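You operate a simulated robot arm through the tools that you are given. There is no shell and no other tool. Be economical: measure what you need, move in short steps, check, and stop when the job is done.

Carry out the task below with a simulated robot arm. There is one attempt and no reset: what you move stays moved.

## Task
Empty and shut the ball cleaner, wipe the splash off its lid, turn the knob to START.
Fine: the ball goes on the cream tray; use the blue pad from beside the cream tray and put it back. What is to be rubbed or washed off counts as gone when no trace of it is left.

It is judged by the outcome, as a careful person would: the job done as asked, and still so three seconds after it is handed in. It fails if anything else is knocked over, pushed out of place, dropped, spilled or broken. Lids that push on must go on centred and level and be pressed home; caps that screw on are set level and turned clockwise until they are tight.

## Robot
A 6-joint arm with a two-finger parallel gripper, fixed in place. Base frame: the origin is at the foot of the arm, x ahead of it, y to its left, z up; the work surface is at about z = 88.4. Units: cm, degrees, N and s.
With the tool pointing down near the work surface it reaches from about 24 to 66 cm from the base axis. Its first joint turns from -66.0 to 66.0 degrees. Payload 2.9 kg.
The tool frame sits at the grasp point between the pads (the TCP): z along the fingers, y along the line on which they close. The tips reach 3 cm beyond it. The gripper opens to 11 cm. The fingers are 2 cm wide and 1 cm thick; the gripper's body (4.8 by 11.2 cm) begins 5.5 cm behind the TCP.
Orientation is that of the tool frame in the base frame, as [roll, pitch, yaw] about the fixed x, y, z axes, in that order (R = Rz(yaw) Ry(pitch) Rx(roll)). With the fingers straight down and closing along the base's y, the tool's x points along the base's -x, its y along +y and its z along -z.

## Interface
- The arm moves only by the tool move_arm. Its argument "plan" is text: rows parted by semicolons, each of 7 numbers parted by spaces: the shift along the tool's x, y, z in units of 500 mm (1.0 is 500 mm), then the turn, a rotation vector about the tool's x, y, z in units of 60 degrees (1.0 is 60 degrees), then the gripper command, from -1 (shut) to 1 (fully open), values between in proportion. In form: dx dy dz wx wy wz hand; .... A call has 1 to 12 rows; each row is the pose to reach, as a shift and turn from the pose commanded when the call began, along the tool's axes at that moment. A call with a number of a shift or a turn outside -1 to 1 is refused whole. Rows are played at 5 a second. More than 5 cm and 8.6 degrees between two rows, or a gripper value outside its range, and nothing of the call is played. A pose out of reach is approached as far as the arm can. The call stops where the force on the tool passes 70 N (or 10 N more than at its start, if that is more) or the arm is blocked; 0.2 s more then pass. Each finger travels about 10.8 cm/s and halts on what it meets, pressing with about 32 N; the grip force reading is that of the motor and also rises with nothing between the fingers. The clock runs only during rows and for 0.2 s after the last one: add rows that repeat a pose to give the fingers time. The reply holds the time, the measured pose of the TCP, the force on the tool along the base axes, the opening and the grip force, in the units named above and with some noise, with the torque about the TCP (base axes, N m) and any sound that the robot's microphone picked up.
- Cameras (640 x 400 px; columns grow to the right, rows downward): "scene" is fixed at [9.06, 43.84, 139.71]; the picture's right is [-0.66, -0.75, 0.00], its down [-0.34, 0.30, -0.89] and it looks along [0.67, -0.59, -0.46] (base axes); focal length 239 px, centre (320, 200). "wrist" rides on the gripper at [7.2, 1.7, -10.3] in the tool frame; the picture's right is [-0.23, 0.97, 0.00], its down [-0.76, -0.18, -0.62] and it looks along [-0.61, -0.14, 0.78] (tool axes); focal length 222 px, centre (320, 200). There is no depth. A picture from a camera that has moved, and an enlarged one, comes with that camera's place and axes in the base frame and with its lens.
- capture(camera): a new picture of that camera. It takes no simulated time.
- close_up(camera, box): a new picture of the part [left, top, right, bottom] of that camera's present view, enlarged. It takes no simulated time.
- sign_off(): hands the job in; it is judged then, once.

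Go step by step. Nothing tells you positions but the pictures and the camera data: compare them with the known pose of the tool, close in by small moves and look again before you grip or let go. The budget is 120 turns and 68 pictures, counting those below and the enlarged ones. Unless the task says otherwise, let go and move clear before handing in, and close with one line.

The tools are called after ">>>" by a JSON object that holds its "method" and its "body". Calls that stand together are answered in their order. move_arm: Moves the arm, as the interface text tells. Its arguments: {"type":"object","properties":{"plan":{"type":"string"}},"required":["plan"]} The other tools are called the same way: capture (camera) takes a picture; close_up (camera, box) takes an enlarged picture of a part of a camera's view; sign_off () hands the job in.

At the start:

```text
time_s: 0.0
ee_pos: [31.21, 22.95, 129.52]
orientation: [179.9, 0.0, 179.9]
ft_force: [0.1, 0.5, 0.2]
moment: [0.01, -0.01, 0.01]
width: 11.02
grasp_force: 0.1
```

scene: 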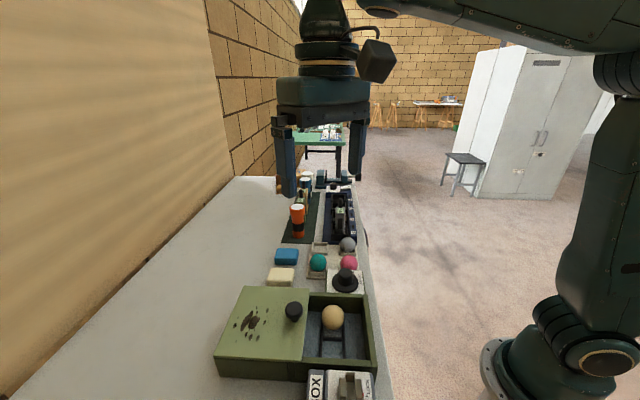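
wrist: 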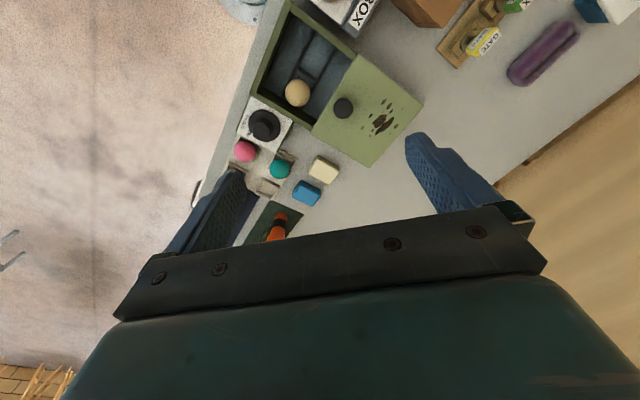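

I see a green box with a partly open sliding lid, a ball inside it, a black knob on a white plate, and small pads and balls nearby. I'll enlarge both views first.

>>> {"method": "close_up", "body": {"camera": "scene", "box": [210, 220, 390, 400]}}

>>> {"method": "close_up", "body": {"camera": "wrist", "box": [220, 0, 440, 240]}}

>>> {"method": "close_up", "body": {"camera": "wrist", "box": [300, 0, 640, 130]}}

```text
2.22 times, centred on (300, 310) of scene
camera zoom: at [9.06, 43.84, 139.71], right [-0.66, -0.75, 0.0], down [-0.34, 0.3, -0.89], along [0.67, -0.59, -0.46], focal length 531 px, centre (364, -44)
```

zoom: 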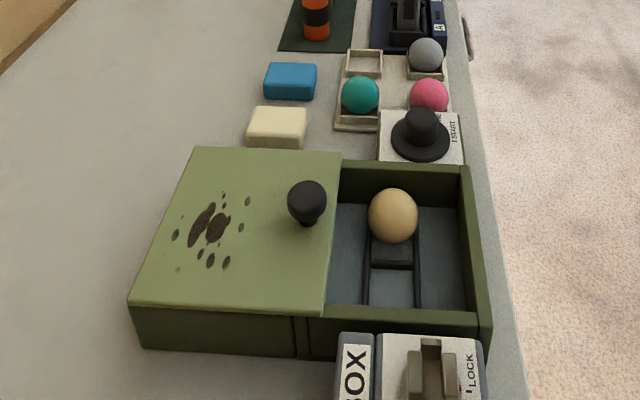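

```text
1.67 times, centred on (330, 120) of wrist
camera zoom: at [23.92, 24.67, 139.86], right [0.23, 0.97, 0.0], down [0.76, -0.18, 0.62], along [0.61, -0.14, -0.78], focal length 370 px, centre (303, 333)
```

zoom: 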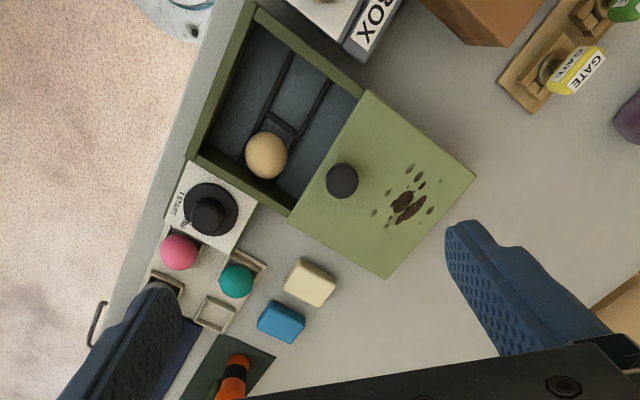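

```text
1.88 times, centred on (470, 65) of wrist
camera zoom: at [23.92, 24.67, 139.86], right [0.23, 0.97, 0.0], down [0.76, -0.18, 0.62], along [0.61, -0.14, -0.78], focal length 418 px, centre (38, 454)
```

zoom: 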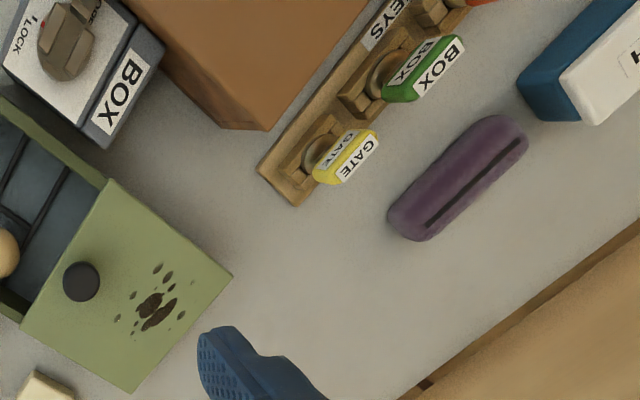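

The box lies at about 48° in the base frame. The lid knob is near (36.6, 26), the ball (33.5, 18.3), the dial (37.6, 10) and the blue pad (59, 13). I'll turn the wrist to align with the box and look from above.

>>> {"method": "move_arm", "body": {"plan": "-.0367 -.0233 .0317 0 0 .1167 1; -.0733 -.0467 .0633 0 0 .2333 1; -.11 -.07 .095 0 0 .35 1; -.1467 -.0933 .1267 0 0 .4667 1; -.1833 -.1167 .1583 0 0 .5833 1; -.22 -.14 .19 0 0 .7 1"}}

>>> {"method": "capture", "body": {"camera": "wrist"}}

```text
time_s: 1.4
ee_pos: [42.13, 16.02, 119.97]
orientation: [179.9, 0.0, 138.0]
ft_force: [0.1, 0.2, -0.4]
moment: [0.01, -0.02, 0.01]
width: 11.01
grasp_force: 0.1
```

```text
62 pictures are left
camera wrist: at [37.79, 22.03, 130.27], right [0.82, 0.57, 0.0], down [0.45, -0.64, 0.62], along [0.36, -0.51, -0.78], focal length 222 px, centre (320, 200)
```

wrist: 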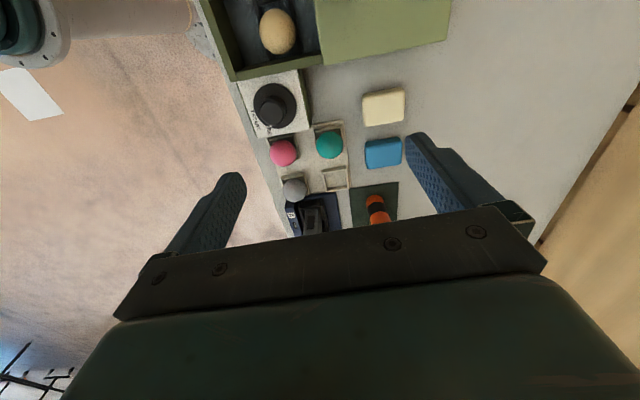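

>>> {"method": "close_up", "body": {"camera": "wrist", "box": [230, 60, 420, 240]}}

>>> {"method": "close_up", "body": {"camera": "scene", "box": [270, 180, 380, 300]}}

```text
2.22 times, centred on (325, 150) of wrist
camera zoom: at [37.79, 22.03, 130.27], right [0.82, 0.57, 0.0], down [0.45, -0.64, 0.62], along [0.36, -0.51, -0.78], focal length 494 px, centre (309, 311)
```

zoom: 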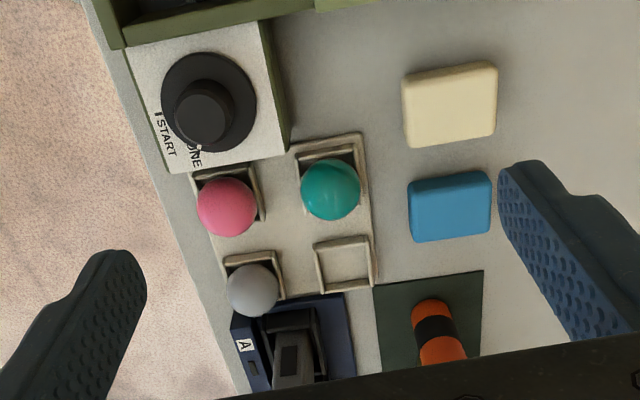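

```text
3.33 times, centred on (325, 240) of scene
camera zoom: at [9.06, 43.84, 139.71], right [-0.66, -0.75, 0.0], down [-0.34, 0.3, -0.89], along [0.67, -0.59, -0.46], focal length 796 px, centre (303, 67)
```

zoom: 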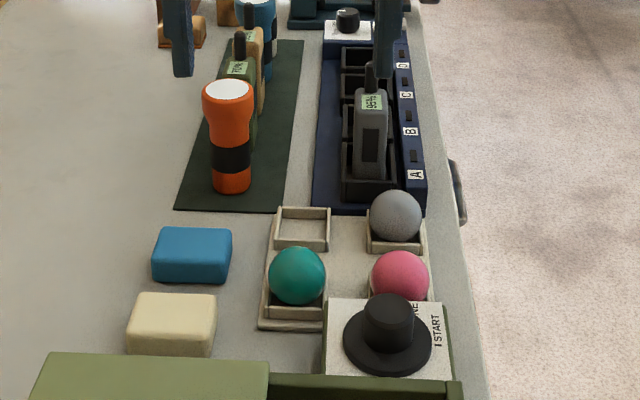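

The cream tray has four cells and only the one near (56, 2) is empty. The blue pad lies beside it. I'll go above the ball next.

>>> {"method": "move_arm", "body": {"plan": ".04 -.0204 .075 0 0 0 .8; .08 -.0408 .15 0 0 0 .6; .12 -.0612 .225 0 0 0 .45; .1588 -.0816 .3 0 0 0 .45"}}

>>> {"method": "capture", "body": {"camera": "wrist"}}

>>> {"method": "close_up", "body": {"camera": "scene", "box": [210, 220, 390, 400]}}

```text
time_s: 2.4
ee_pos: [33.52, 18.47, 104.87]
orientation: [179.9, 0.0, 138.0]
ft_force: [-0.5, -0.5, 0.5]
moment: [0.02, -0.02, 0.02]
width: 7.95
grasp_force: 0.1
```

```text
59 pictures are left
camera wrist: at [29.2, 24.51, 115.23], right [0.82, 0.57, 0.0], down [0.45, -0.64, 0.62], along [0.36, -0.51, -0.78], focal length 222 px, centre (320, 200)
```

wrist: 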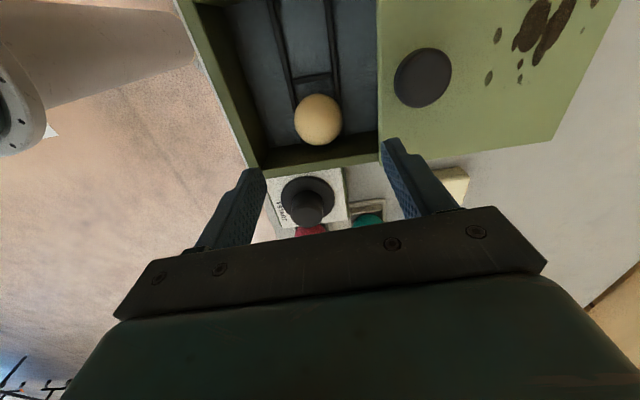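

```text
2.22 times, centred on (300, 310) of scene
camera zoom: at [9.06, 43.84, 139.71], right [-0.66, -0.75, 0.0], down [-0.34, 0.3, -0.89], along [0.67, -0.59, -0.46], focal length 531 px, centre (364, -44)
```

zoom: 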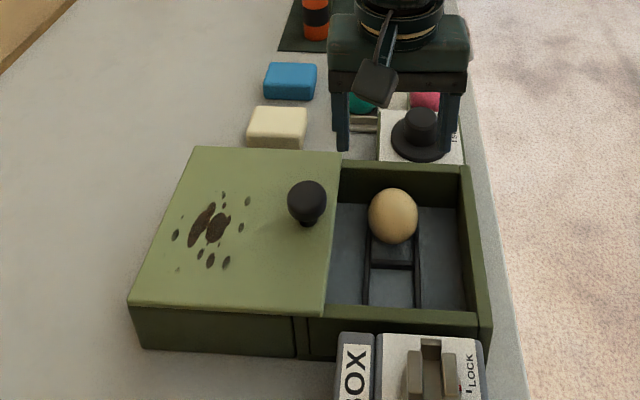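

The ball sits exactly under the TCP, at about z = 93. I'll go down keeping the tips above the rails, close and lift a little.

>>> {"method": "move_arm", "body": {"plan": "0 0 .07 0 0 0 .45; 0 0 .14 0 0 0 .45; 0 0 .18 0 0 0 .45; 0 0 .205 0 0 0 .45; 0 0 .205 0 0 0 .45; 0 0 .205 0 0 0 -.4; 0 0 .205 0 0 0 -.4;0 0 .205 0 0 0 -.4"}}

>>> {"method": "capture", "body": {"camera": "wrist"}}

```text
time_s: 3.5
ee_pos: [34.11, 18.94, 95.44]
orientation: [178.3, 0.3, 138.4]
ft_force: [-7.3, -3.5, 13.6]
moment: [0.63, -0.37, 0.25]
width: 7.64
grasp_force: 0.1
stopped in row 5: the force on the tool passed its limit at 76 N (the readings are from after the stop); the commanded pose is now the measured one
```

```text
57 pictures are left
camera wrist: at [29.56, 24.69, 105.92], right [0.82, 0.58, 0.03], down [0.44, -0.65, 0.62], along [0.38, -0.49, -0.78], focal length 222 px, centre (320, 200)
```

wrist: 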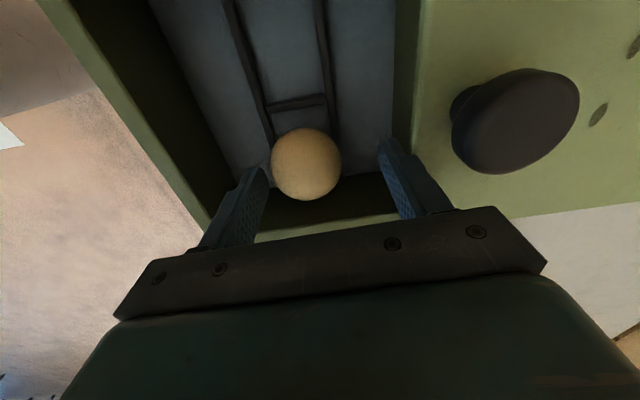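

The stop came from the lid side at about z = 101. The gripper body met the lid's knob. I'll rise straight up, level the tool and check the lid and ball.

>>> {"method": "move_arm", "body": {"plan": "0 0 -.04 0 0 0 .45; 0 0 -.1 0 0 0 .45; 0 0 -.18 .0283 .005 0 .45; 0 0 -.2 .0283 .005 0 .45"}}

>>> {"method": "capture", "body": {"camera": "wrist"}}

>>> {"method": "close_up", "body": {"camera": "scene", "box": [210, 220, 390, 400]}}

```text
time_s: 4.5
ee_pos: [33.91, 18.57, 105.57]
orientation: [-179.8, 0.0, 138.3]
ft_force: [-1.0, 0.1, 0.5]
moment: [0.01, 0.0, 0.03]
width: 7.97
grasp_force: 0.0
```

```text
56 pictures are left
camera wrist: at [29.69, 24.59, 115.85], right [0.82, 0.58, 0.0], down [0.45, -0.64, 0.62], along [0.36, -0.51, -0.78], focal length 222 px, centre (320, 200)
```

wrist: 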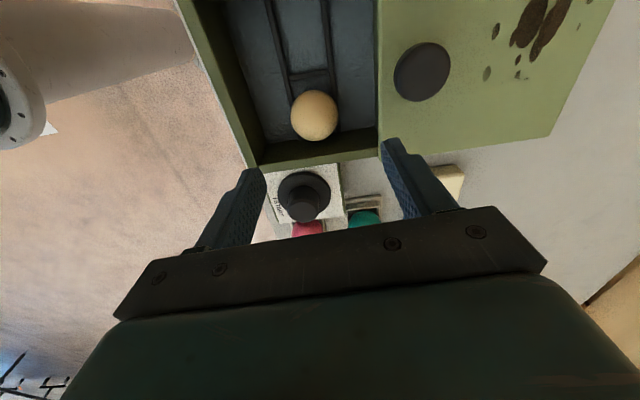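

```text
2.22 times, centred on (300, 310) of scene
camera zoom: at [9.06, 43.84, 139.71], right [-0.66, -0.75, 0.0], down [-0.34, 0.3, -0.89], along [0.67, -0.59, -0.46], focal length 531 px, centre (364, -44)
```

zoom: 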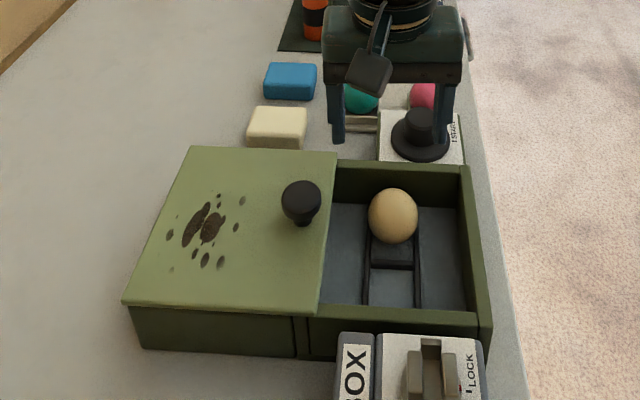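

The contact slid the lid about half a centimetre the open way and did no harm. The ball is still in place. I'll rotate the gripper 25° so its body passes clear of the knob, then go down and close.

>>> {"method": "move_arm", "body": {"plan": ".0033 -.0083 0 0 0 .14 .345; .0033 -.0083 0 0 0 .28 .345; .0033 -.0083 0 0 0 .42 .345; .0033 -.0083 .08 0 0 .42 .345; .0033 -.0083 .14 0 0 .42 .345; .0033 -.0083 .19 0 0 .42 .345; .0033 -.0083 .22 0 0 .42 .345; .0033 -.0083 .22 0 0 .42 .345"}}

>>> {"method": "capture", "body": {"camera": "wrist"}}

```text
time_s: 6.3
ee_pos: [33.53, 18.58, 94.54]
orientation: [-179.8, 0.0, 113.0]
ft_force: [-0.4, 0.1, 0.6]
moment: [-0.01, 0.0, 0.0]
width: 7.4
grasp_force: 0.0
```

```text
54 pictures are left
camera wrist: at [32.18, 25.81, 104.86], right [0.98, 0.17, 0.0], down [0.14, -0.77, 0.62], along [0.11, -0.61, -0.78], focal length 222 px, centre (320, 200)
```

wrist: 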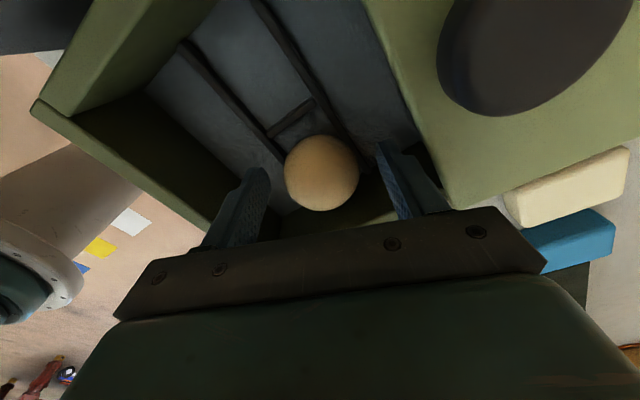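

The ball is centred between the fingers. I'll close on it.

>>> {"method": "move_arm", "body": {"plan": "0 0 .006 0 0 0 .1; 0 0 .006 0 0 0 -.3; 0 0 .006 0 0 0 -.3; 0 0 .006 0 0 0 -.3; 0 0 -.04 0 0 0 -.3; 0 0 -.12 0 0 0 -.3; 0 0 -.2 0 0 0 -.3; 0 0 -.26 0 0 0 -.3"}}

>>> {"method": "capture", "body": {"camera": "wrist"}}

```text
time_s: 8.1
ee_pos: [33.61, 18.42, 107.55]
orientation: [-179.9, 0.0, 113.2]
ft_force: [-0.2, 0.4, -1.7]
moment: [0.04, 0.02, -0.05]
width: 5.07
grasp_force: 31.7
```

```text
53 pictures are left
camera wrist: at [32.26, 25.77, 117.85], right [0.98, 0.17, 0.0], down [0.14, -0.77, 0.62], along [0.11, -0.61, -0.78], focal length 222 px, centre (320, 200)
```

wrist: 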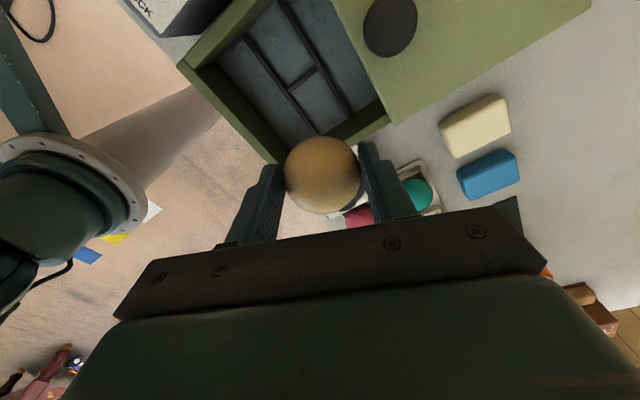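

The ball is held. I'll carry it above the empty cell, at yaw 138 so the fingers stay clear of the neighbouring balls.

>>> {"method": "move_arm", "body": {"plan": "-.0792 .0477 0 0 0 -.07 -.3; -.1583 .0953 0 0 0 -.14 -.3; -.2375 .143 0 0 0 -.21 -.3; -.3167 .1907 0 0 0 -.28 -.3; -.3958 .2383 0 0 0 -.35 -.3; -.475 .286 0 0 0 -.42 -.3; -.475 .286 0 0 0 -.42 -.3"}}

>>> {"method": "capture", "body": {"camera": "wrist"}}

>>> {"method": "close_up", "body": {"camera": "scene", "box": [270, 160, 380, 280]}}

```text
time_s: 9.7
ee_pos: [56.34, 2.06, 107.46]
orientation: [-179.9, -0.2, 138.5]
ft_force: [1.0, -0.1, -1.2]
moment: [-0.03, 0.0, 0.01]
width: 5.08
grasp_force: 31.7
```

```text
52 pictures are left
camera wrist: at [52.06, 8.1, 117.82], right [0.82, 0.58, 0.0], down [0.45, -0.64, 0.62], along [0.36, -0.51, -0.78], focal length 222 px, centre (320, 200)
```

wrist: 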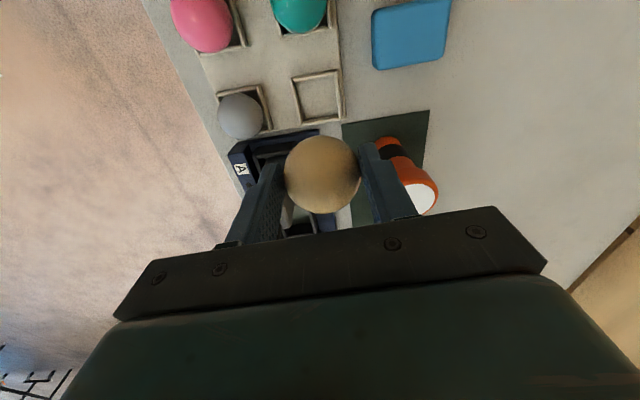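

```text
3.33 times, centred on (325, 220) of scene
camera zoom: at [9.06, 43.83, 139.71], right [-0.66, -0.75, 0.0], down [-0.34, 0.3, -0.89], along [0.67, -0.59, -0.46], focal length 796 px, centre (303, 133)
```

zoom: 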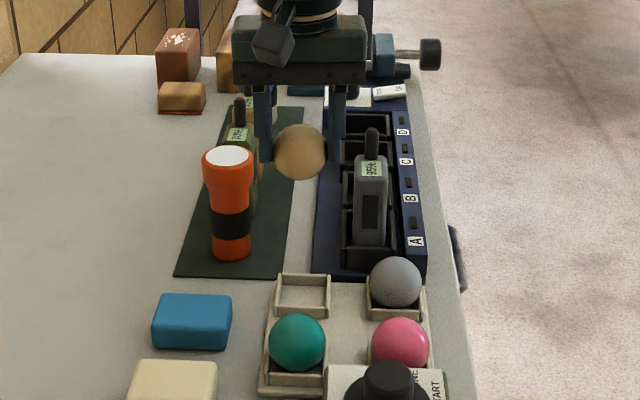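

The empty cell is about half a centimetre off, at (55.9, 2.4). I'll correct for that and lower the ball most of the way.

>>> {"method": "move_arm", "body": {"plan": ".0108 -.0015 .08 0 0 0 -.3; .0108 -.0015 .16 0 0 0 -.3; .0108 -.0015 .22 0 0 0 -.3; .0108 -.0015 .248 0 0 0 -.3; .0108 -.0015 .248 0 0 0 -.3"}}

>>> {"method": "capture", "body": {"camera": "wrist"}}

>>> {"method": "close_up", "body": {"camera": "scene", "box": [270, 180, 380, 300]}}

```text
time_s: 10.9
ee_pos: [55.62, 2.57, 94.97]
orientation: [-179.9, -0.1, 138.3]
ft_force: [-0.9, -1.0, -0.9]
moment: [0.0, -0.06, 0.04]
width: 5.07
grasp_force: 31.3
```

```text
50 pictures are left
camera wrist: at [51.34, 8.63, 105.37], right [0.82, 0.58, 0.0], down [0.45, -0.64, 0.62], along [0.36, -0.51, -0.78], focal length 222 px, centre (320, 200)
```

wrist: 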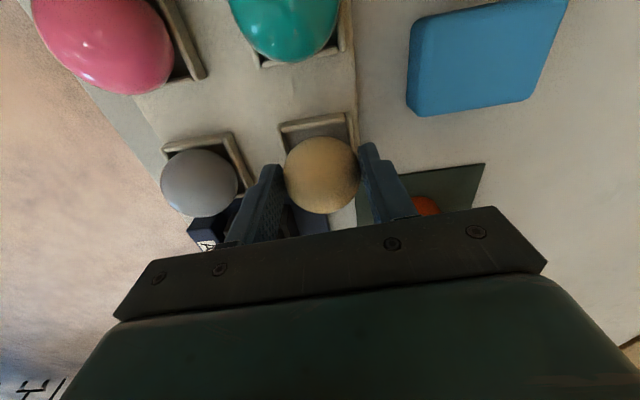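

```text
3.33 times, centred on (325, 240) of scene
camera zoom: at [9.06, 43.84, 139.71], right [-0.66, -0.75, 0.0], down [-0.34, 0.3, -0.89], along [0.67, -0.59, -0.46], focal length 796 px, centre (303, 67)
```

zoom: 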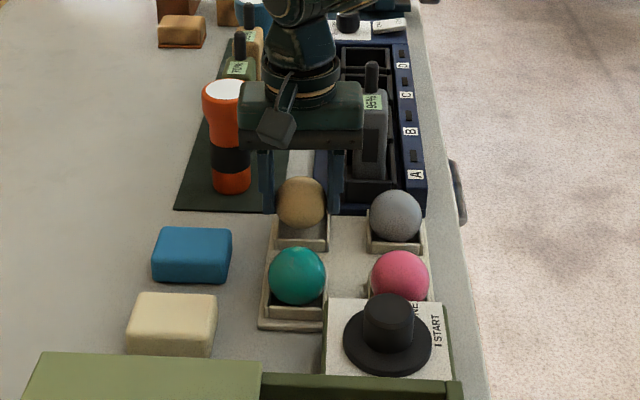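

The ball hangs about 1 cm above the cell. I'll shift it 0.35 cm outward and lower gently to contact.

>>> {"method": "move_arm", "body": {"plan": "-.007 0 .006 0 0 0 -.3; -.007 0 .014 0 0 0 -.3; -.007 0 .02 0 0 0 -.3; -.007 0 .02 0 0 0 -.3"}}

>>> {"method": "capture", "body": {"camera": "wrist"}}

```text
time_s: 11.9
ee_pos: [55.73, 2.57, 94.2]
orientation: [180.0, 0.1, 138.5]
ft_force: [-6.1, 7.4, 14.8]
moment: [0.0, -0.03, 0.0]
width: 5.06
grasp_force: 31.9
```

```text
48 pictures are left
camera wrist: at [51.5, 8.49, 104.56], right [0.82, 0.58, 0.0], down [0.45, -0.64, 0.62], along [0.36, -0.51, -0.78], focal length 222 px, centre (320, 200)
```

wrist: 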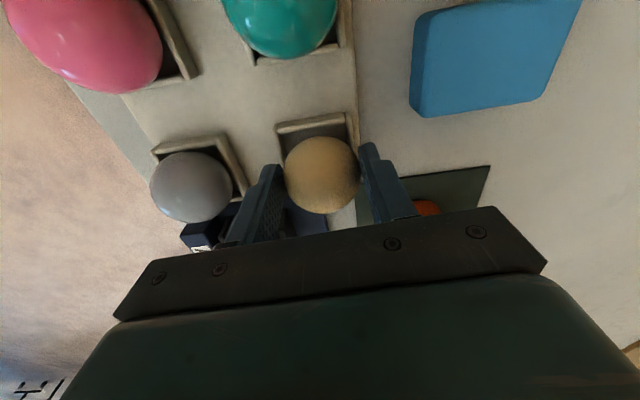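

The ball is resting on the far rim, with the push coming back along tool x. I'll lift a hair, shift it back 0.5 cm and lower again.

>>> {"method": "move_arm", "body": {"plan": "0 0 -.006 0 0 0 -.3; .01 0 -.006 0 0 0 -.3; .01 0 0 0 0 0 -.3; .01 0 .004 0 0 0 -.3; .01 0 .004 0 0 0 -.3"}}

>>> {"method": "capture", "body": {"camera": "wrist"}}

```text
time_s: 13.1
ee_pos: [55.48, 2.56, 93.89]
orientation: [180.0, 0.1, 138.3]
ft_force: [2.8, -3.2, 2.6]
moment: [-0.05, -0.08, -0.02]
width: 5.06
grasp_force: 32.2
```

```text
47 pictures are left
camera wrist: at [51.13, 8.63, 104.26], right [0.82, 0.58, 0.0], down [0.45, -0.64, 0.62], along [0.36, -0.51, -0.78], focal length 222 px, centre (320, 200)
```

wrist: 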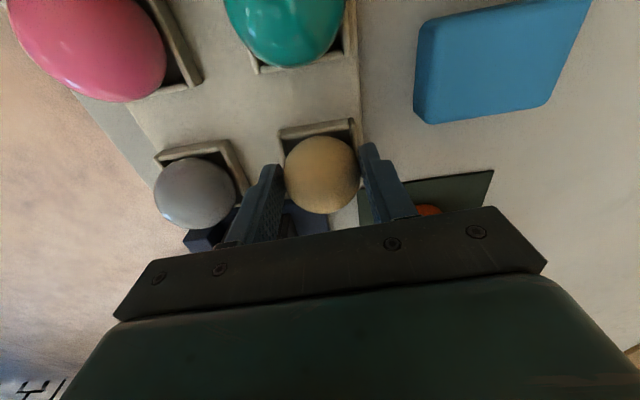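

Now there is only a light push the other way, so it is between the rims. I'll lower a little more.

>>> {"method": "move_arm", "body": {"plan": "-.003 0 .004 0 0 0 -.3; -.003 0 .008 0 0 0 -.3; -.003 0 .012 0 0 0 -.3; -.003 0 .012 0 0 0 -.3"}}

>>> {"method": "close_up", "body": {"camera": "scene", "box": [290, 210, 370, 290]}}

```text
time_s: 14.1
ee_pos: [55.64, 2.48, 93.41]
orientation: [-180.0, 0.1, 138.3]
ft_force: [-8.4, -5.3, 26.0]
moment: [-0.26, 0.15, -0.04]
width: 5.05
grasp_force: 31.5
```

```text
5.00 times, centred on (330, 250) of scene
camera zoom: at [8.99, 43.82, 139.72], right [-0.66, -0.75, 0.0], down [-0.34, 0.3, -0.89], along [0.67, -0.59, -0.45], focal length 1194 px, centre (270, -50)
```

zoom: 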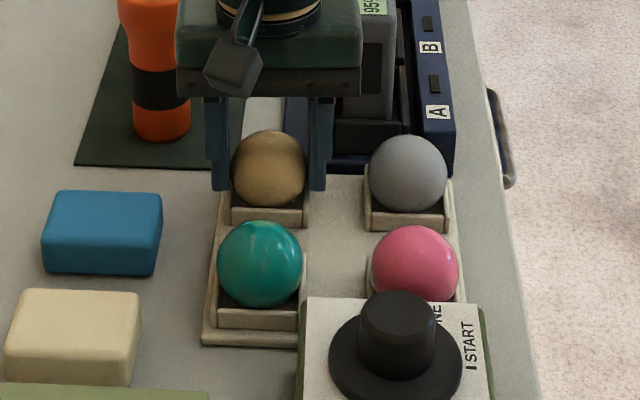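

The ball sits at the same height as the grey one in its cell. I'll ease off and open.

>>> {"method": "move_arm", "body": {"plan": "0 -.001 -.003 0 0 0 -.3; 0 -.001 -.003 0 0 0 -.05; 0 -.001 -.003 0 0 0 .2; 0 -.001 -.003 0 0 0 .27; 0 -.001 -.04 0 0 0 .27; 0 -.001 -.12 0 0 0 .27; 0 -.001 -.2 0 0 0 .27"}}

>>> {"method": "capture", "body": {"camera": "wrist"}}

```text
time_s: 15.7
ee_pos: [55.36, 2.38, 103.3]
orientation: [-179.9, -0.1, 138.3]
ft_force: [0.5, 0.6, 0.3]
moment: [0.01, 0.01, -0.02]
width: 6.98
grasp_force: 0.0
```

```text
45 pictures are left
camera wrist: at [51.13, 8.52, 113.79], right [0.82, 0.58, 0.0], down [0.45, -0.64, 0.62], along [0.36, -0.51, -0.78], focal length 222 px, centre (320, 200)
```

wrist: 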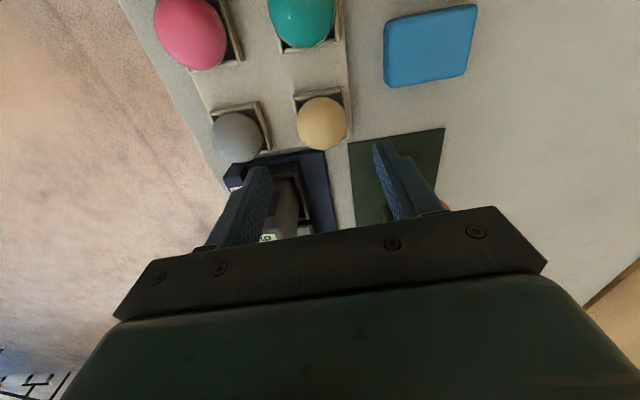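

The ball is seated in the cream tray. Next I'll go above the lid knob, near (37, 26.5).

>>> {"method": "move_arm", "body": {"plan": ".05 .01 -.06 0 0 0 .27; .13 .026 -.1 0 0 0 .27; .215 .042 -.134 0 0 0 .27; .3 .058 -.134 0 0 0 .27; .385 .075 -.134 0 0 0 .27; .47 .092 -.134 0 0 0 .27; .55 .108 -.134 0 0 0 .27; .596 .116 -.134 0 0 0 .27; .596 .116 -.134 0 0 0 .27"}}

>>> {"method": "capture", "body": {"camera": "wrist"}}

>>> {"method": "close_up", "body": {"camera": "scene", "box": [210, 220, 390, 400]}}

```text
time_s: 17.7
ee_pos: [37.12, 26.67, 110.11]
orientation: [-179.8, 0.0, 138.3]
ft_force: [-0.1, -0.3, -0.5]
moment: [0.01, 0.0, 0.01]
width: 6.99
grasp_force: 0.2
```

```text
44 pictures are left
camera wrist: at [32.79, 32.73, 120.38], right [0.82, 0.58, 0.0], down [0.45, -0.64, 0.62], along [0.36, -0.51, -0.78], focal length 222 px, centre (320, 200)
```

wrist: 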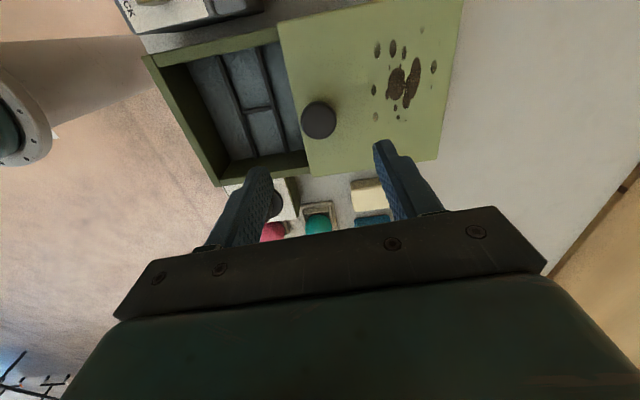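

```text
2.22 times, centred on (300, 310) of scene
camera zoom: at [9.06, 43.84, 139.71], right [-0.66, -0.75, 0.0], down [-0.34, 0.3, -0.89], along [0.67, -0.59, -0.46], focal length 531 px, centre (364, -44)
```

zoom: 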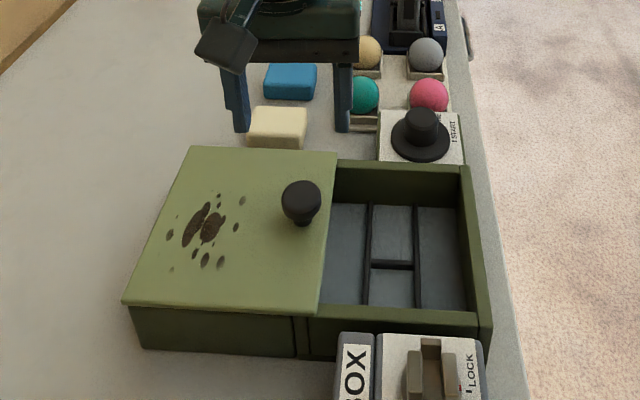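

The knob is directly below, and the box axes lie at 45°. I'll turn 3°, go down over the knob and grip it.

>>> {"method": "move_arm", "body": {"plan": "0 0 .07 0 0 .055 .27; 0 0 .14 0 0 .055 .27; 0 0 .19 0 0 .055 .27; 0 0 .212 0 0 .055 .27; 0 0 .212 0 0 .055 -.1; 0 0 .212 0 0 .055 -.5; 0 0 .212 0 0 .055 -.5; 0 0 .212 0 0 .055 -.5"}}

>>> {"method": "close_up", "body": {"camera": "scene", "box": [210, 220, 390, 400]}}

```text
time_s: 19.5
ee_pos: [37.05, 26.62, 99.01]
orientation: [-179.8, 0.0, 135.0]
ft_force: [-7.1, -6.8, -0.8]
moment: [-0.14, 0.09, -0.07]
width: 3.51
grasp_force: 44.5
```

```text
2.22 times, centred on (300, 310) of scene
camera zoom: at [9.04, 43.82, 139.72], right [-0.66, -0.75, 0.0], down [-0.34, 0.3, -0.89], along [0.67, -0.59, -0.45], focal length 531 px, centre (364, -44)
```

zoom: 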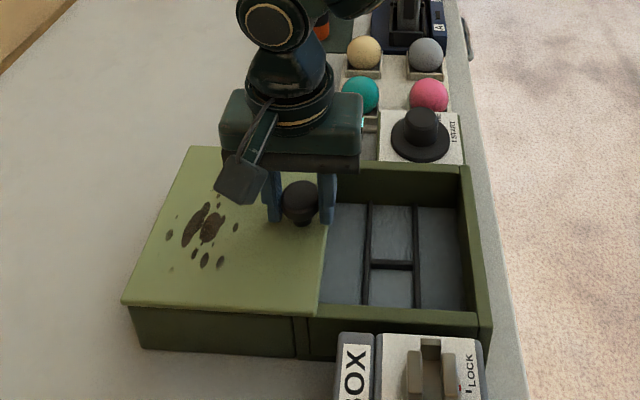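

The knob is gripped. I'll slide the lid 10 cm toward closed along tool −y.

>>> {"method": "move_arm", "body": {"plan": "0 -.02 0 0 0 0 -.5; 0 -.05 0 0 0 0 -.5; 0 -.08 0 0 0 0 -.5; 0 -.11 0 0 0 0 -.5; 0 -.14 0 0 0 0 -.5; 0 -.17 0 0 0 0 -.5; 0 -.2 0 0 0 0 -.5; 0 -.2 0 0 0 0 -.5"}}

>>> {"method": "close_up", "body": {"camera": "scene", "box": [210, 220, 390, 400]}}

```text
time_s: 21.3
ee_pos: [29.86, 19.62, 99.19]
orientation: [-179.7, -0.3, 135.0]
ft_force: [-11.3, 11.2, -32.5]
moment: [0.3, 0.28, -0.03]
width: 3.52
grasp_force: 44.8
```

```text
2.22 times, centred on (300, 310) of scene
camera zoom: at [9.06, 43.89, 139.69], right [-0.66, -0.75, 0.0], down [-0.34, 0.3, -0.89], along [0.67, -0.59, -0.45], focal length 531 px, centre (364, -44)
```

zoom: 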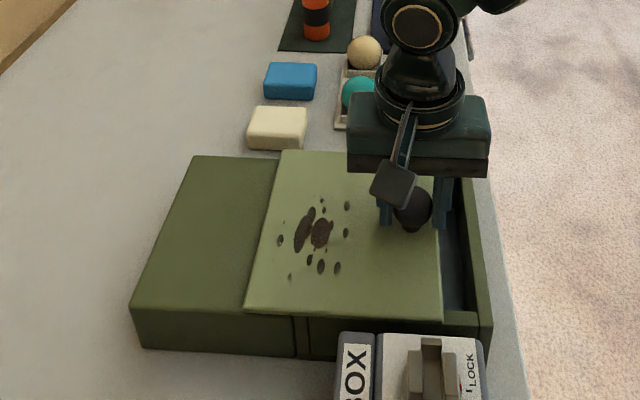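

The lid slid 10 cm and about 2.5–3 cm remain. I'll ease the side load and continue to the stop in small steps.

>>> {"method": "move_arm", "body": {"plan": ".006 -.01 .005 0 0 0 -.5; .007 -.025 .007 0 0 0 -.5; .008 -.037 .008 0 0 0 -.5; .008 -.047 .008 0 0 0 -.5; .008 -.047 .008 0 0 0 -.5"}}

>>> {"method": "close_up", "body": {"camera": "scene", "box": [210, 220, 390, 400]}}

```text
time_s: 22.5
ee_pos: [28.19, 18.16, 98.97]
orientation: [179.9, 0.1, 134.8]
ft_force: [15.4, -14.6, 29.2]
moment: [-0.28, -0.29, -0.02]
width: 3.52
grasp_force: 44.8
```

```text
2.22 times, centred on (300, 310) of scene
camera zoom: at [9.07, 43.78, 139.73], right [-0.66, -0.75, 0.0], down [-0.34, 0.3, -0.89], along [0.67, -0.59, -0.46], focal length 531 px, centre (364, -44)
```

zoom: 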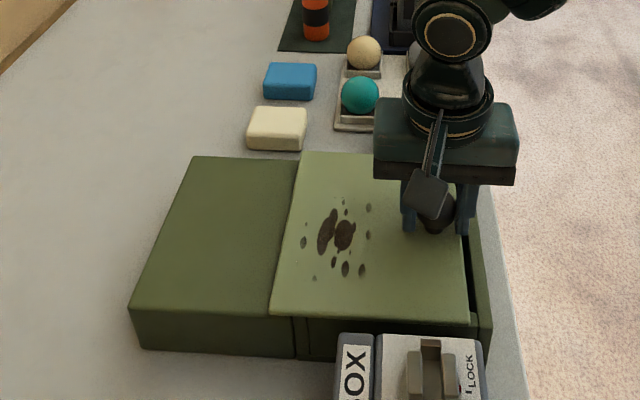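

It has nearly reached the end wall. I'll undo half of the side correction and continue another 1.5 cm.

>>> {"method": "move_arm", "body": {"plan": "-.004 -.006 -.004 0 0 0 -.5; -.004 -.014 -.004 0 0 0 -.5; -.004 -.022 -.004 0 0 0 -.5; -.004 -.03 -.004 0 0 0 -.5; -.004 -.03 -.004 0 0 0 -.5"}}

>>> {"method": "close_up", "body": {"camera": "scene", "box": [210, 220, 390, 400]}}

```text
time_s: 23.7
ee_pos: [26.96, 16.89, 99.01]
orientation: [-179.6, -0.1, 135.2]
ft_force: [-3.5, 0.5, -35.8]
moment: [0.14, 0.2, -0.02]
width: 3.53
grasp_force: 45.0
```

```text
2.22 times, centred on (300, 310) of scene
camera zoom: at [9.08, 43.85, 139.7], right [-0.66, -0.75, 0.0], down [-0.34, 0.3, -0.89], along [0.67, -0.59, -0.46], focal length 531 px, centre (364, -44)
```

zoom: 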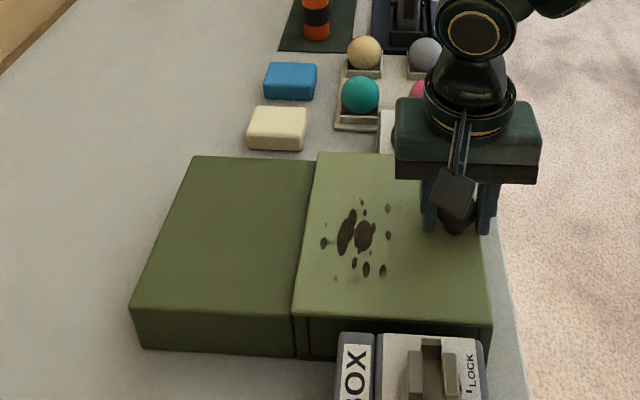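

The lid looks flush with the right end. I'll push gently another 0.4 cm to feel for the stop.

>>> {"method": "move_arm", "body": {"plan": ".001 -.004 .004 0 0 0 -.5; .001 -.008 .005 0 0 0 -.5; .001 -.008 .005 0 0 0 -.5"}}

>>> {"method": "close_up", "body": {"camera": "scene", "box": [280, 280, 370, 390]}}

```text
time_s: 24.5
ee_pos: [26.93, 16.96, 99.03]
orientation: [179.7, 0.0, 135.1]
ft_force: [-4.4, 4.9, 14.3]
moment: [0.28, 0.3, 0.06]
width: 3.5
grasp_force: 45.5
```

```text
3.64 times, centred on (325, 335) of scene
camera zoom: at [9.03, 43.84, 139.71], right [-0.66, -0.75, 0.0], down [-0.34, 0.3, -0.89], along [0.67, -0.59, -0.45], focal length 868 px, centre (302, -291)
```

zoom: 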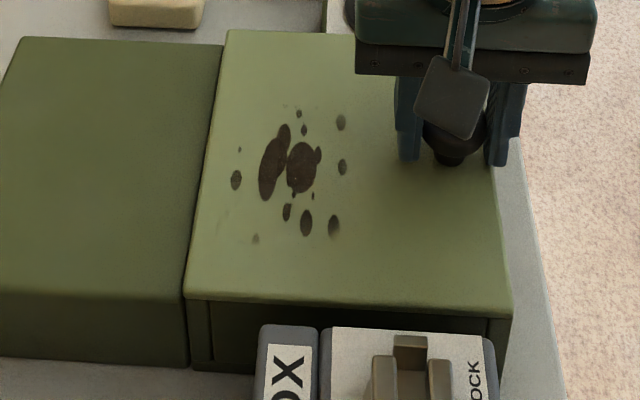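

The lid did not advance further, so it is against its stop and shut. I'll release the knob, rise and go above the blue pad.

>>> {"method": "move_arm", "body": {"plan": "0 0 0 0 0 0 .1; 0 0 0 0 0 0 .27; 0 0 -.05 0 0 0 .27; 0 0 -.13 0 0 0 .27; 0 0 -.2 0 0 0 .27; -.0733 .0574 -.2 0 0 0 .4; -.1466 .1149 -.2 0 0 0 .6; -.22 .1723 -.2 0 0 0 .7; -.293 .2297 -.2 0 0 0 .7; -.3664 .287 -.2 0 0 0 .7; -.44 .3446 -.19 0 0 0 .7; -.513 .402 -.17 0 0 0 .7"}}

>>> {"method": "capture", "body": {"camera": "wrist"}}

>>> {"method": "capture", "body": {"camera": "scene"}}

```text
time_s: 27.1
ee_pos: [59.19, 13.02, 107.31]
orientation: [-179.9, -0.2, 135.0]
ft_force: [0.4, 0.3, 0.1]
moment: [-0.02, 0.01, -0.01]
width: 9.32
grasp_force: 0.0
```

```text
37 pictures are left
camera wrist: at [55.24, 19.27, 117.72], right [0.85, 0.53, 0.0], down [0.41, -0.66, 0.62], along [0.33, -0.53, -0.78], focal length 222 px, centre (320, 200)
```

wrist: 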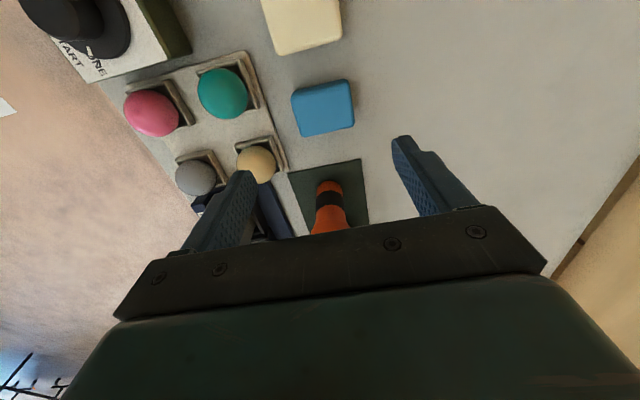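

```text
36 pictures are left
```

scene: 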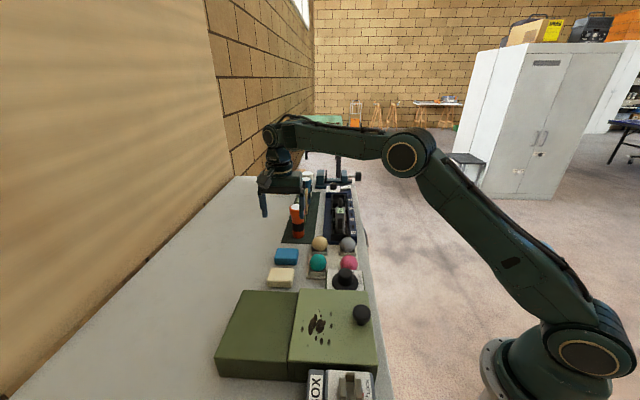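

The pad is directly below and aligned at 45°, about 6.5 × 4.5 × 2.3 cm. I'll go down, grip it with its bottom protruding about 1 cm, and lift.

>>> {"method": "move_arm", "body": {"plan": "-.004 0 .08 0 0 0 .7; -.004 0 .16 0 0 0 .7; -.004 0 .24 0 0 0 .7; -.004 0 .28 0 0 0 .7; -.004 0 .296 0 0 0 .7; -.004 0 .296 0 0 0 .7; -.004 0 .296 0 0 0 .3; -.004 0 .296 0 0 0 -.1; -.004 0 .296 0 0 0 -.1; -.004 0 .296 0 0 0 -.1"}}

>>> {"method": "capture", "body": {"camera": "wrist"}}

>>> {"method": "close_up", "body": {"camera": "scene", "box": [240, 190, 360, 300]}}

```text
time_s: 29.3
ee_pos: [59.33, 12.62, 92.39]
orientation: [-179.9, 0.0, 135.0]
ft_force: [0.1, 0.1, 0.3]
moment: [-0.04, 0.02, 0.02]
width: 6.86
grasp_force: 32.4
```

```text
35 pictures are left
camera wrist: at [55.36, 18.86, 102.88], right [0.85, 0.53, 0.0], down [0.41, -0.66, 0.62], along [0.33, -0.53, -0.78], focal length 222 px, centre (320, 200)
```

wrist: 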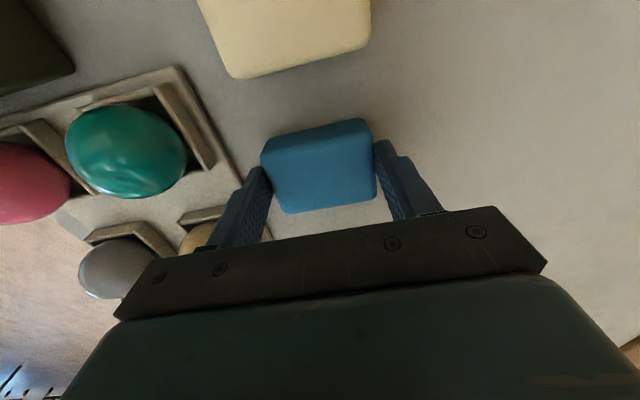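

```text
3.64 times, centred on (300, 245) of scene
camera zoom: at [9.06, 43.84, 139.71], right [-0.66, -0.75, 0.0], down [-0.34, 0.3, -0.89], along [0.67, -0.59, -0.46], focal length 868 px, centre (393, 36)
```

zoom: 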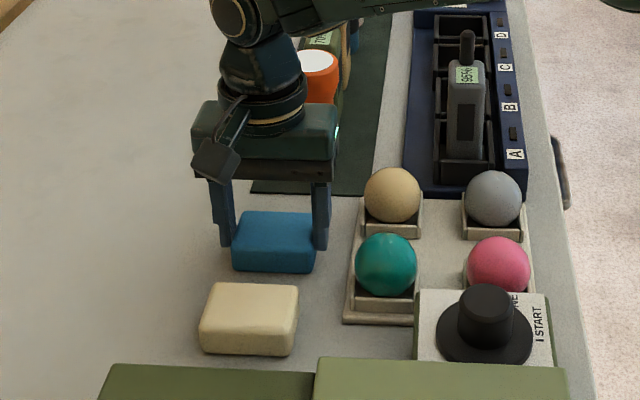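

The pad is gripped. I'll lift it and carry it above the splash at about (33.3, 23.4).

>>> {"method": "move_arm", "body": {"plan": "0 0 -.04 0 0 0 -.1; 0 0 -.12 0 0 0 -.1; 0 0 -.2 0 0 0 -.1; 0 0 -.28 0 0 0 -.1; .0743 -.0307 -.28 0 0 0 -.1; .1486 -.0614 -.28 0 0 0 -.1; .2229 -.0921 -.28 0 0 0 -.1; .2971 -.1229 -.28 0 0 0 -.1; .3714 -.1536 -.28 0 0 0 -.1; .4457 -.1843 -.28 0 0 0 -.1; .52 -.215 -.28 0 0 0 -.1; .52 -.215 -.28 0 0 0 -.1"}}

>>> {"method": "capture", "body": {"camera": "wrist"}}

>>> {"method": "close_up", "body": {"camera": "scene", "box": [210, 220, 390, 400]}}

```text
time_s: 31.9
ee_pos: [33.35, 23.42, 106.47]
orientation: [-179.9, 0.0, 135.0]
ft_force: [-0.6, -0.5, -0.8]
moment: [0.0, -0.04, -0.01]
width: 6.86
grasp_force: 31.9
```

```text
33 pictures are left
camera wrist: at [29.45, 29.78, 116.92], right [0.85, 0.53, 0.0], down [0.41, -0.66, 0.62], along [0.33, -0.53, -0.78], focal length 222 px, centre (320, 200)
```

wrist: 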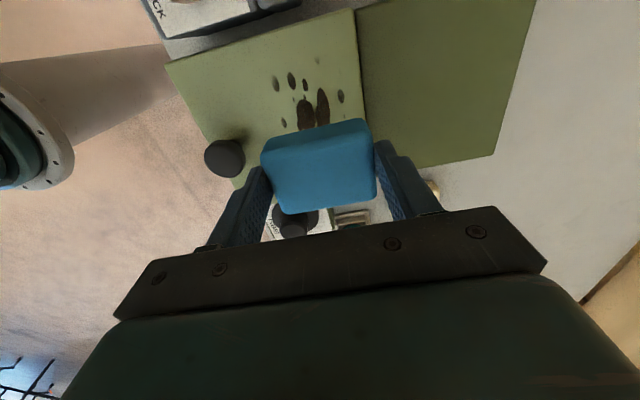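

```text
2.22 times, centred on (300, 310) of scene
camera zoom: at [9.05, 43.84, 139.71], right [-0.66, -0.75, 0.0], down [-0.34, 0.3, -0.89], along [0.67, -0.59, -0.46], focal length 531 px, centre (364, -44)
```

zoom: 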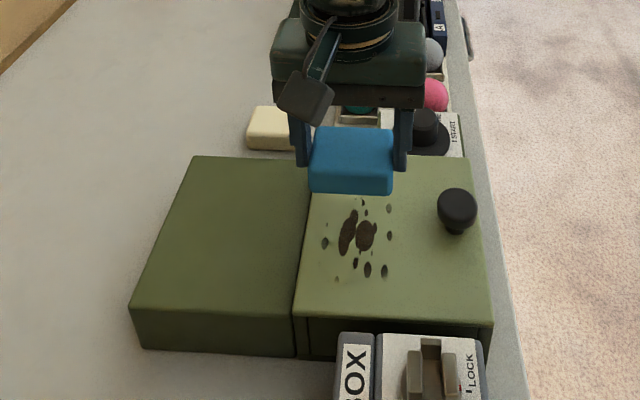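

The splash is under the pad. I'll go down to just about contact.

>>> {"method": "move_arm", "body": {"plan": "0 0 .06 0 0 0 -.1; 0 0 .11 0 0 0 -.1; 0 0 .13 0 0 0 -.1; 0 0 .14 0 0 0 -.1; 0 0 .146 0 0 0 -.1; 0 0 .146 0 0 0 -.1"}}

```text
time_s: 33.3
ee_pos: [33.15, 23.72, 99.32]
orientation: [179.8, 0.0, 135.0]
ft_force: [-1.7, 1.2, 34.9]
moment: [-0.04, 0.08, -0.02]
width: 6.88
grasp_force: 32.4
```

Contact is at z ≈ 99.3 with 35 N. I'll ease off slightly and wipe in strokes across the lid, along e2, where it can't slide open.

>>> {"method": "move_arm", "body": {"plan": ".02 0 -.001 0 0 0 -.1; .045 0 -.001 0 0 0 -.1; .07 0 -.001 0 0 0 -.1; .045 0 -.001 0 0 0 -.1; .02 0 -.001 0 0 0 -.1; -.005 0 -.001 0 0 0 -.1; -.03 0 -.001 0 0 0 -.1; -.055 0 -.001 0 0 0 -.1; -.075 0 -.001 0 0 0 -.1; -.05 0 -.001 0 0 0 -.1; -.025 0 -.001 0 0 0 -.1; 0 0 -.001 0 0 0 -.1"}}

>>> {"method": "close_up", "body": {"camera": "scene", "box": [210, 220, 390, 400]}}

```text
time_s: 35.9
ee_pos: [33.34, 23.49, 99.27]
orientation: [180.0, 0.0, 135.0]
ft_force: [5.7, -5.6, 11.4]
moment: [-0.07, -0.3, -0.1]
width: 6.88
grasp_force: 32.0
```

```text
2.22 times, centred on (300, 310) of scene
camera zoom: at [9.07, 43.81, 139.72], right [-0.66, -0.75, 0.0], down [-0.34, 0.3, -0.89], along [0.67, -0.59, -0.46], focal length 531 px, centre (364, -44)
```

zoom: 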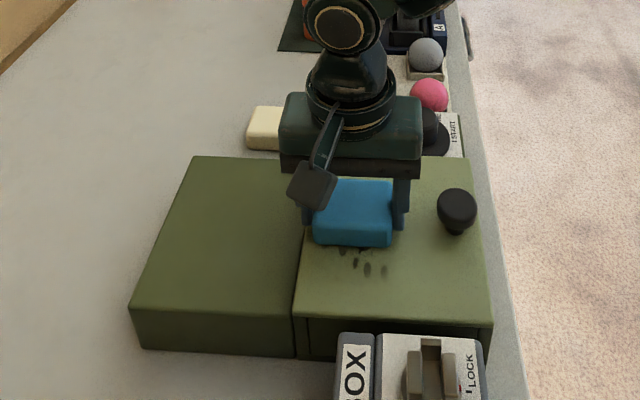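

The wiping works and the spots are fading. I'll make more strokes, favouring the front side, with slightly more pressure.

>>> {"method": "move_arm", "body": {"plan": ".03 -.01 .001 0 0 0 -.1; .06 -.01 .001 0 0 0 -.1; .09 -.01 .001 0 0 0 -.1; .06 -.01 .001 0 0 0 -.1; .03 -.01 .001 0 0 0 -.1; 0 -.01 .001 0 0 0 -.1; .03 0 .001 0 0 0 -.1; .06 0 .001 0 0 0 -.1; .09 0 .001 0 0 0 -.1; .06 .008 .001 0 0 0 -.1; .03 .008 .001 0 0 0 -.1; 0 .008 .001 0 0 0 -.1"}}

>>> {"method": "move_arm", "body": {"plan": "-.03 0 .001 0 0 0 -.1; -.06 -.01 .001 0 0 0 -.1; -.075 -.01 .001 0 0 0 -.1; -.04 -.01 .001 0 0 0 -.1; -.01 -.01 .001 0 0 0 -.1; .02 -.01 .001 0 0 0 -.1; .05 -.01 .001 0 0 0 -.1; .08 -.01 .001 0 0 0 -.1; .08 -.01 -.05 0 0 0 -.1; .08 0 -.12 0 0 0 -.1; 0 0 -.16 0 0 0 -.1; -.08 0 -.16 0 0 0 -.1"}}

>>> {"method": "close_up", "body": {"camera": "scene", "box": [280, 280, 370, 390]}}

```text
time_s: 38.5
ee_pos: [33.67, 23.83, 99.09]
orientation: [179.9, -0.1, 135.3]
ft_force: [-9.2, 8.2, 17.0]
moment: [0.24, 0.37, -0.02]
width: 6.84
grasp_force: 31.8
```

```text
time_s: 41.1
ee_pos: [36.67, 20.93, 107.3]
orientation: [-179.9, 0.0, 135.1]
ft_force: [0.9, -0.3, 0.0]
moment: [-0.01, 0.0, 0.01]
width: 6.86
grasp_force: 31.4
```

```text
3.64 times, centred on (325, 335) of scene
camera zoom: at [9.05, 43.84, 139.71], right [-0.66, -0.75, 0.0], down [-0.34, 0.3, -0.89], along [0.67, -0.59, -0.46], focal length 868 px, centre (302, -291)
```

zoom: 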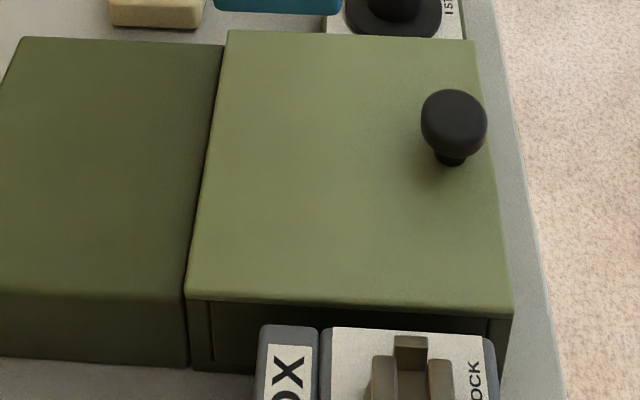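

The lid looks clean and still shut. I'll check closely for traces.

>>> {"method": "close_up", "body": {"camera": "scene", "box": [290, 285, 355, 365]}}

>>> {"method": "capture", "body": {"camera": "wrist"}}

```text
5.00 times, centred on (322, 325) of scene
camera zoom: at [9.05, 43.84, 139.71], right [-0.66, -0.75, 0.0], down [-0.34, 0.3, -0.89], along [0.67, -0.59, -0.46], focal length 1194 px, centre (308, -425)
```

zoom: 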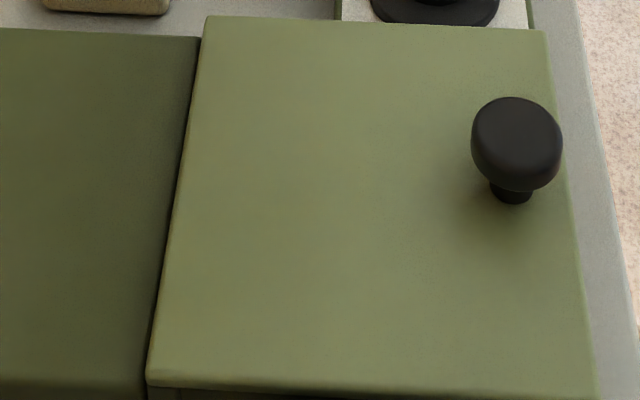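

```text
28 pictures are left
camera wrist: at [32.66, 27.14, 117.68], right [0.85, 0.53, 0.0], down [0.41, -0.66, 0.62], along [0.33, -0.53, -0.78], focal length 222 px, centre (320, 200)
```

wrist: 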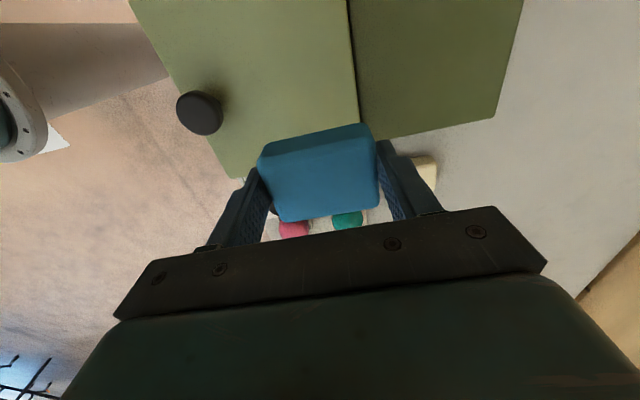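

The lid is clean. I'll carry the pad back to where it lay.

>>> {"method": "move_arm", "body": {"plan": "-.073 .0338 0 0 0 0 -.1; -.146 .0677 0 0 0 0 -.1; -.219 .1015 0 0 0 0 -.1; -.292 .1353 0 0 0 0 -.1; -.365 .1692 0 0 0 0 -.1; -.438 .203 0 0 0 0 -.1; -.438 .203 .08 0 0 0 -.1; -.438 .203 .16 0 0 0 -.1; -.438 .203 .23 0 0 0 -.1; -.438 .203 .27 0 0 0 -.1; -.438 .203 .27 0 0 0 -.1"}}

>>> {"method": "capture", "body": {"camera": "wrist"}}

>>> {"method": "close_up", "body": {"camera": "scene", "box": [240, 190, 360, 300]}}

```text
time_s: 43.5
ee_pos: [58.97, 12.77, 93.98]
orientation: [-179.9, 0.0, 135.0]
ft_force: [-0.7, 0.3, -0.4]
moment: [0.03, 0.04, 0.02]
width: 6.83
grasp_force: 31.9
```

```text
27 pictures are left
camera wrist: at [55.03, 19.04, 104.36], right [0.85, 0.53, 0.0], down [0.41, -0.66, 0.62], along [0.33, -0.53, -0.78], focal length 222 px, centre (320, 200)
```

wrist: 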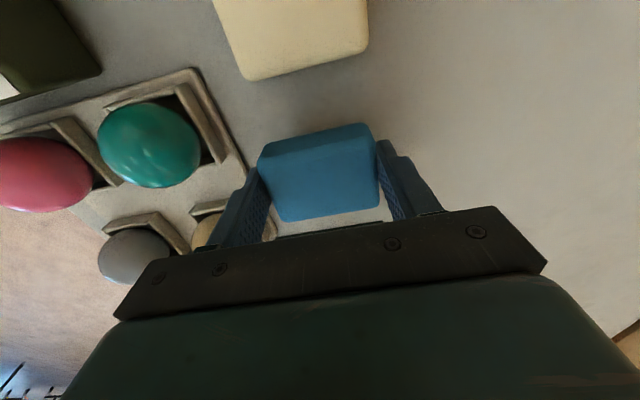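

```text
3.64 times, centred on (300, 245) of scene
camera zoom: at [9.06, 43.84, 139.71], right [-0.66, -0.75, 0.0], down [-0.34, 0.3, -0.89], along [0.67, -0.59, -0.46], focal length 868 px, centre (393, 36)
```

zoom: 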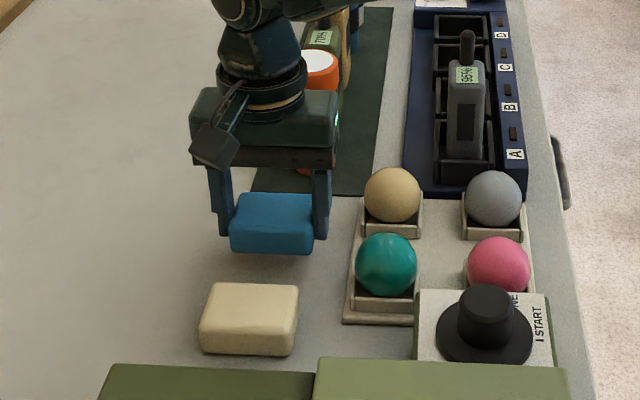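

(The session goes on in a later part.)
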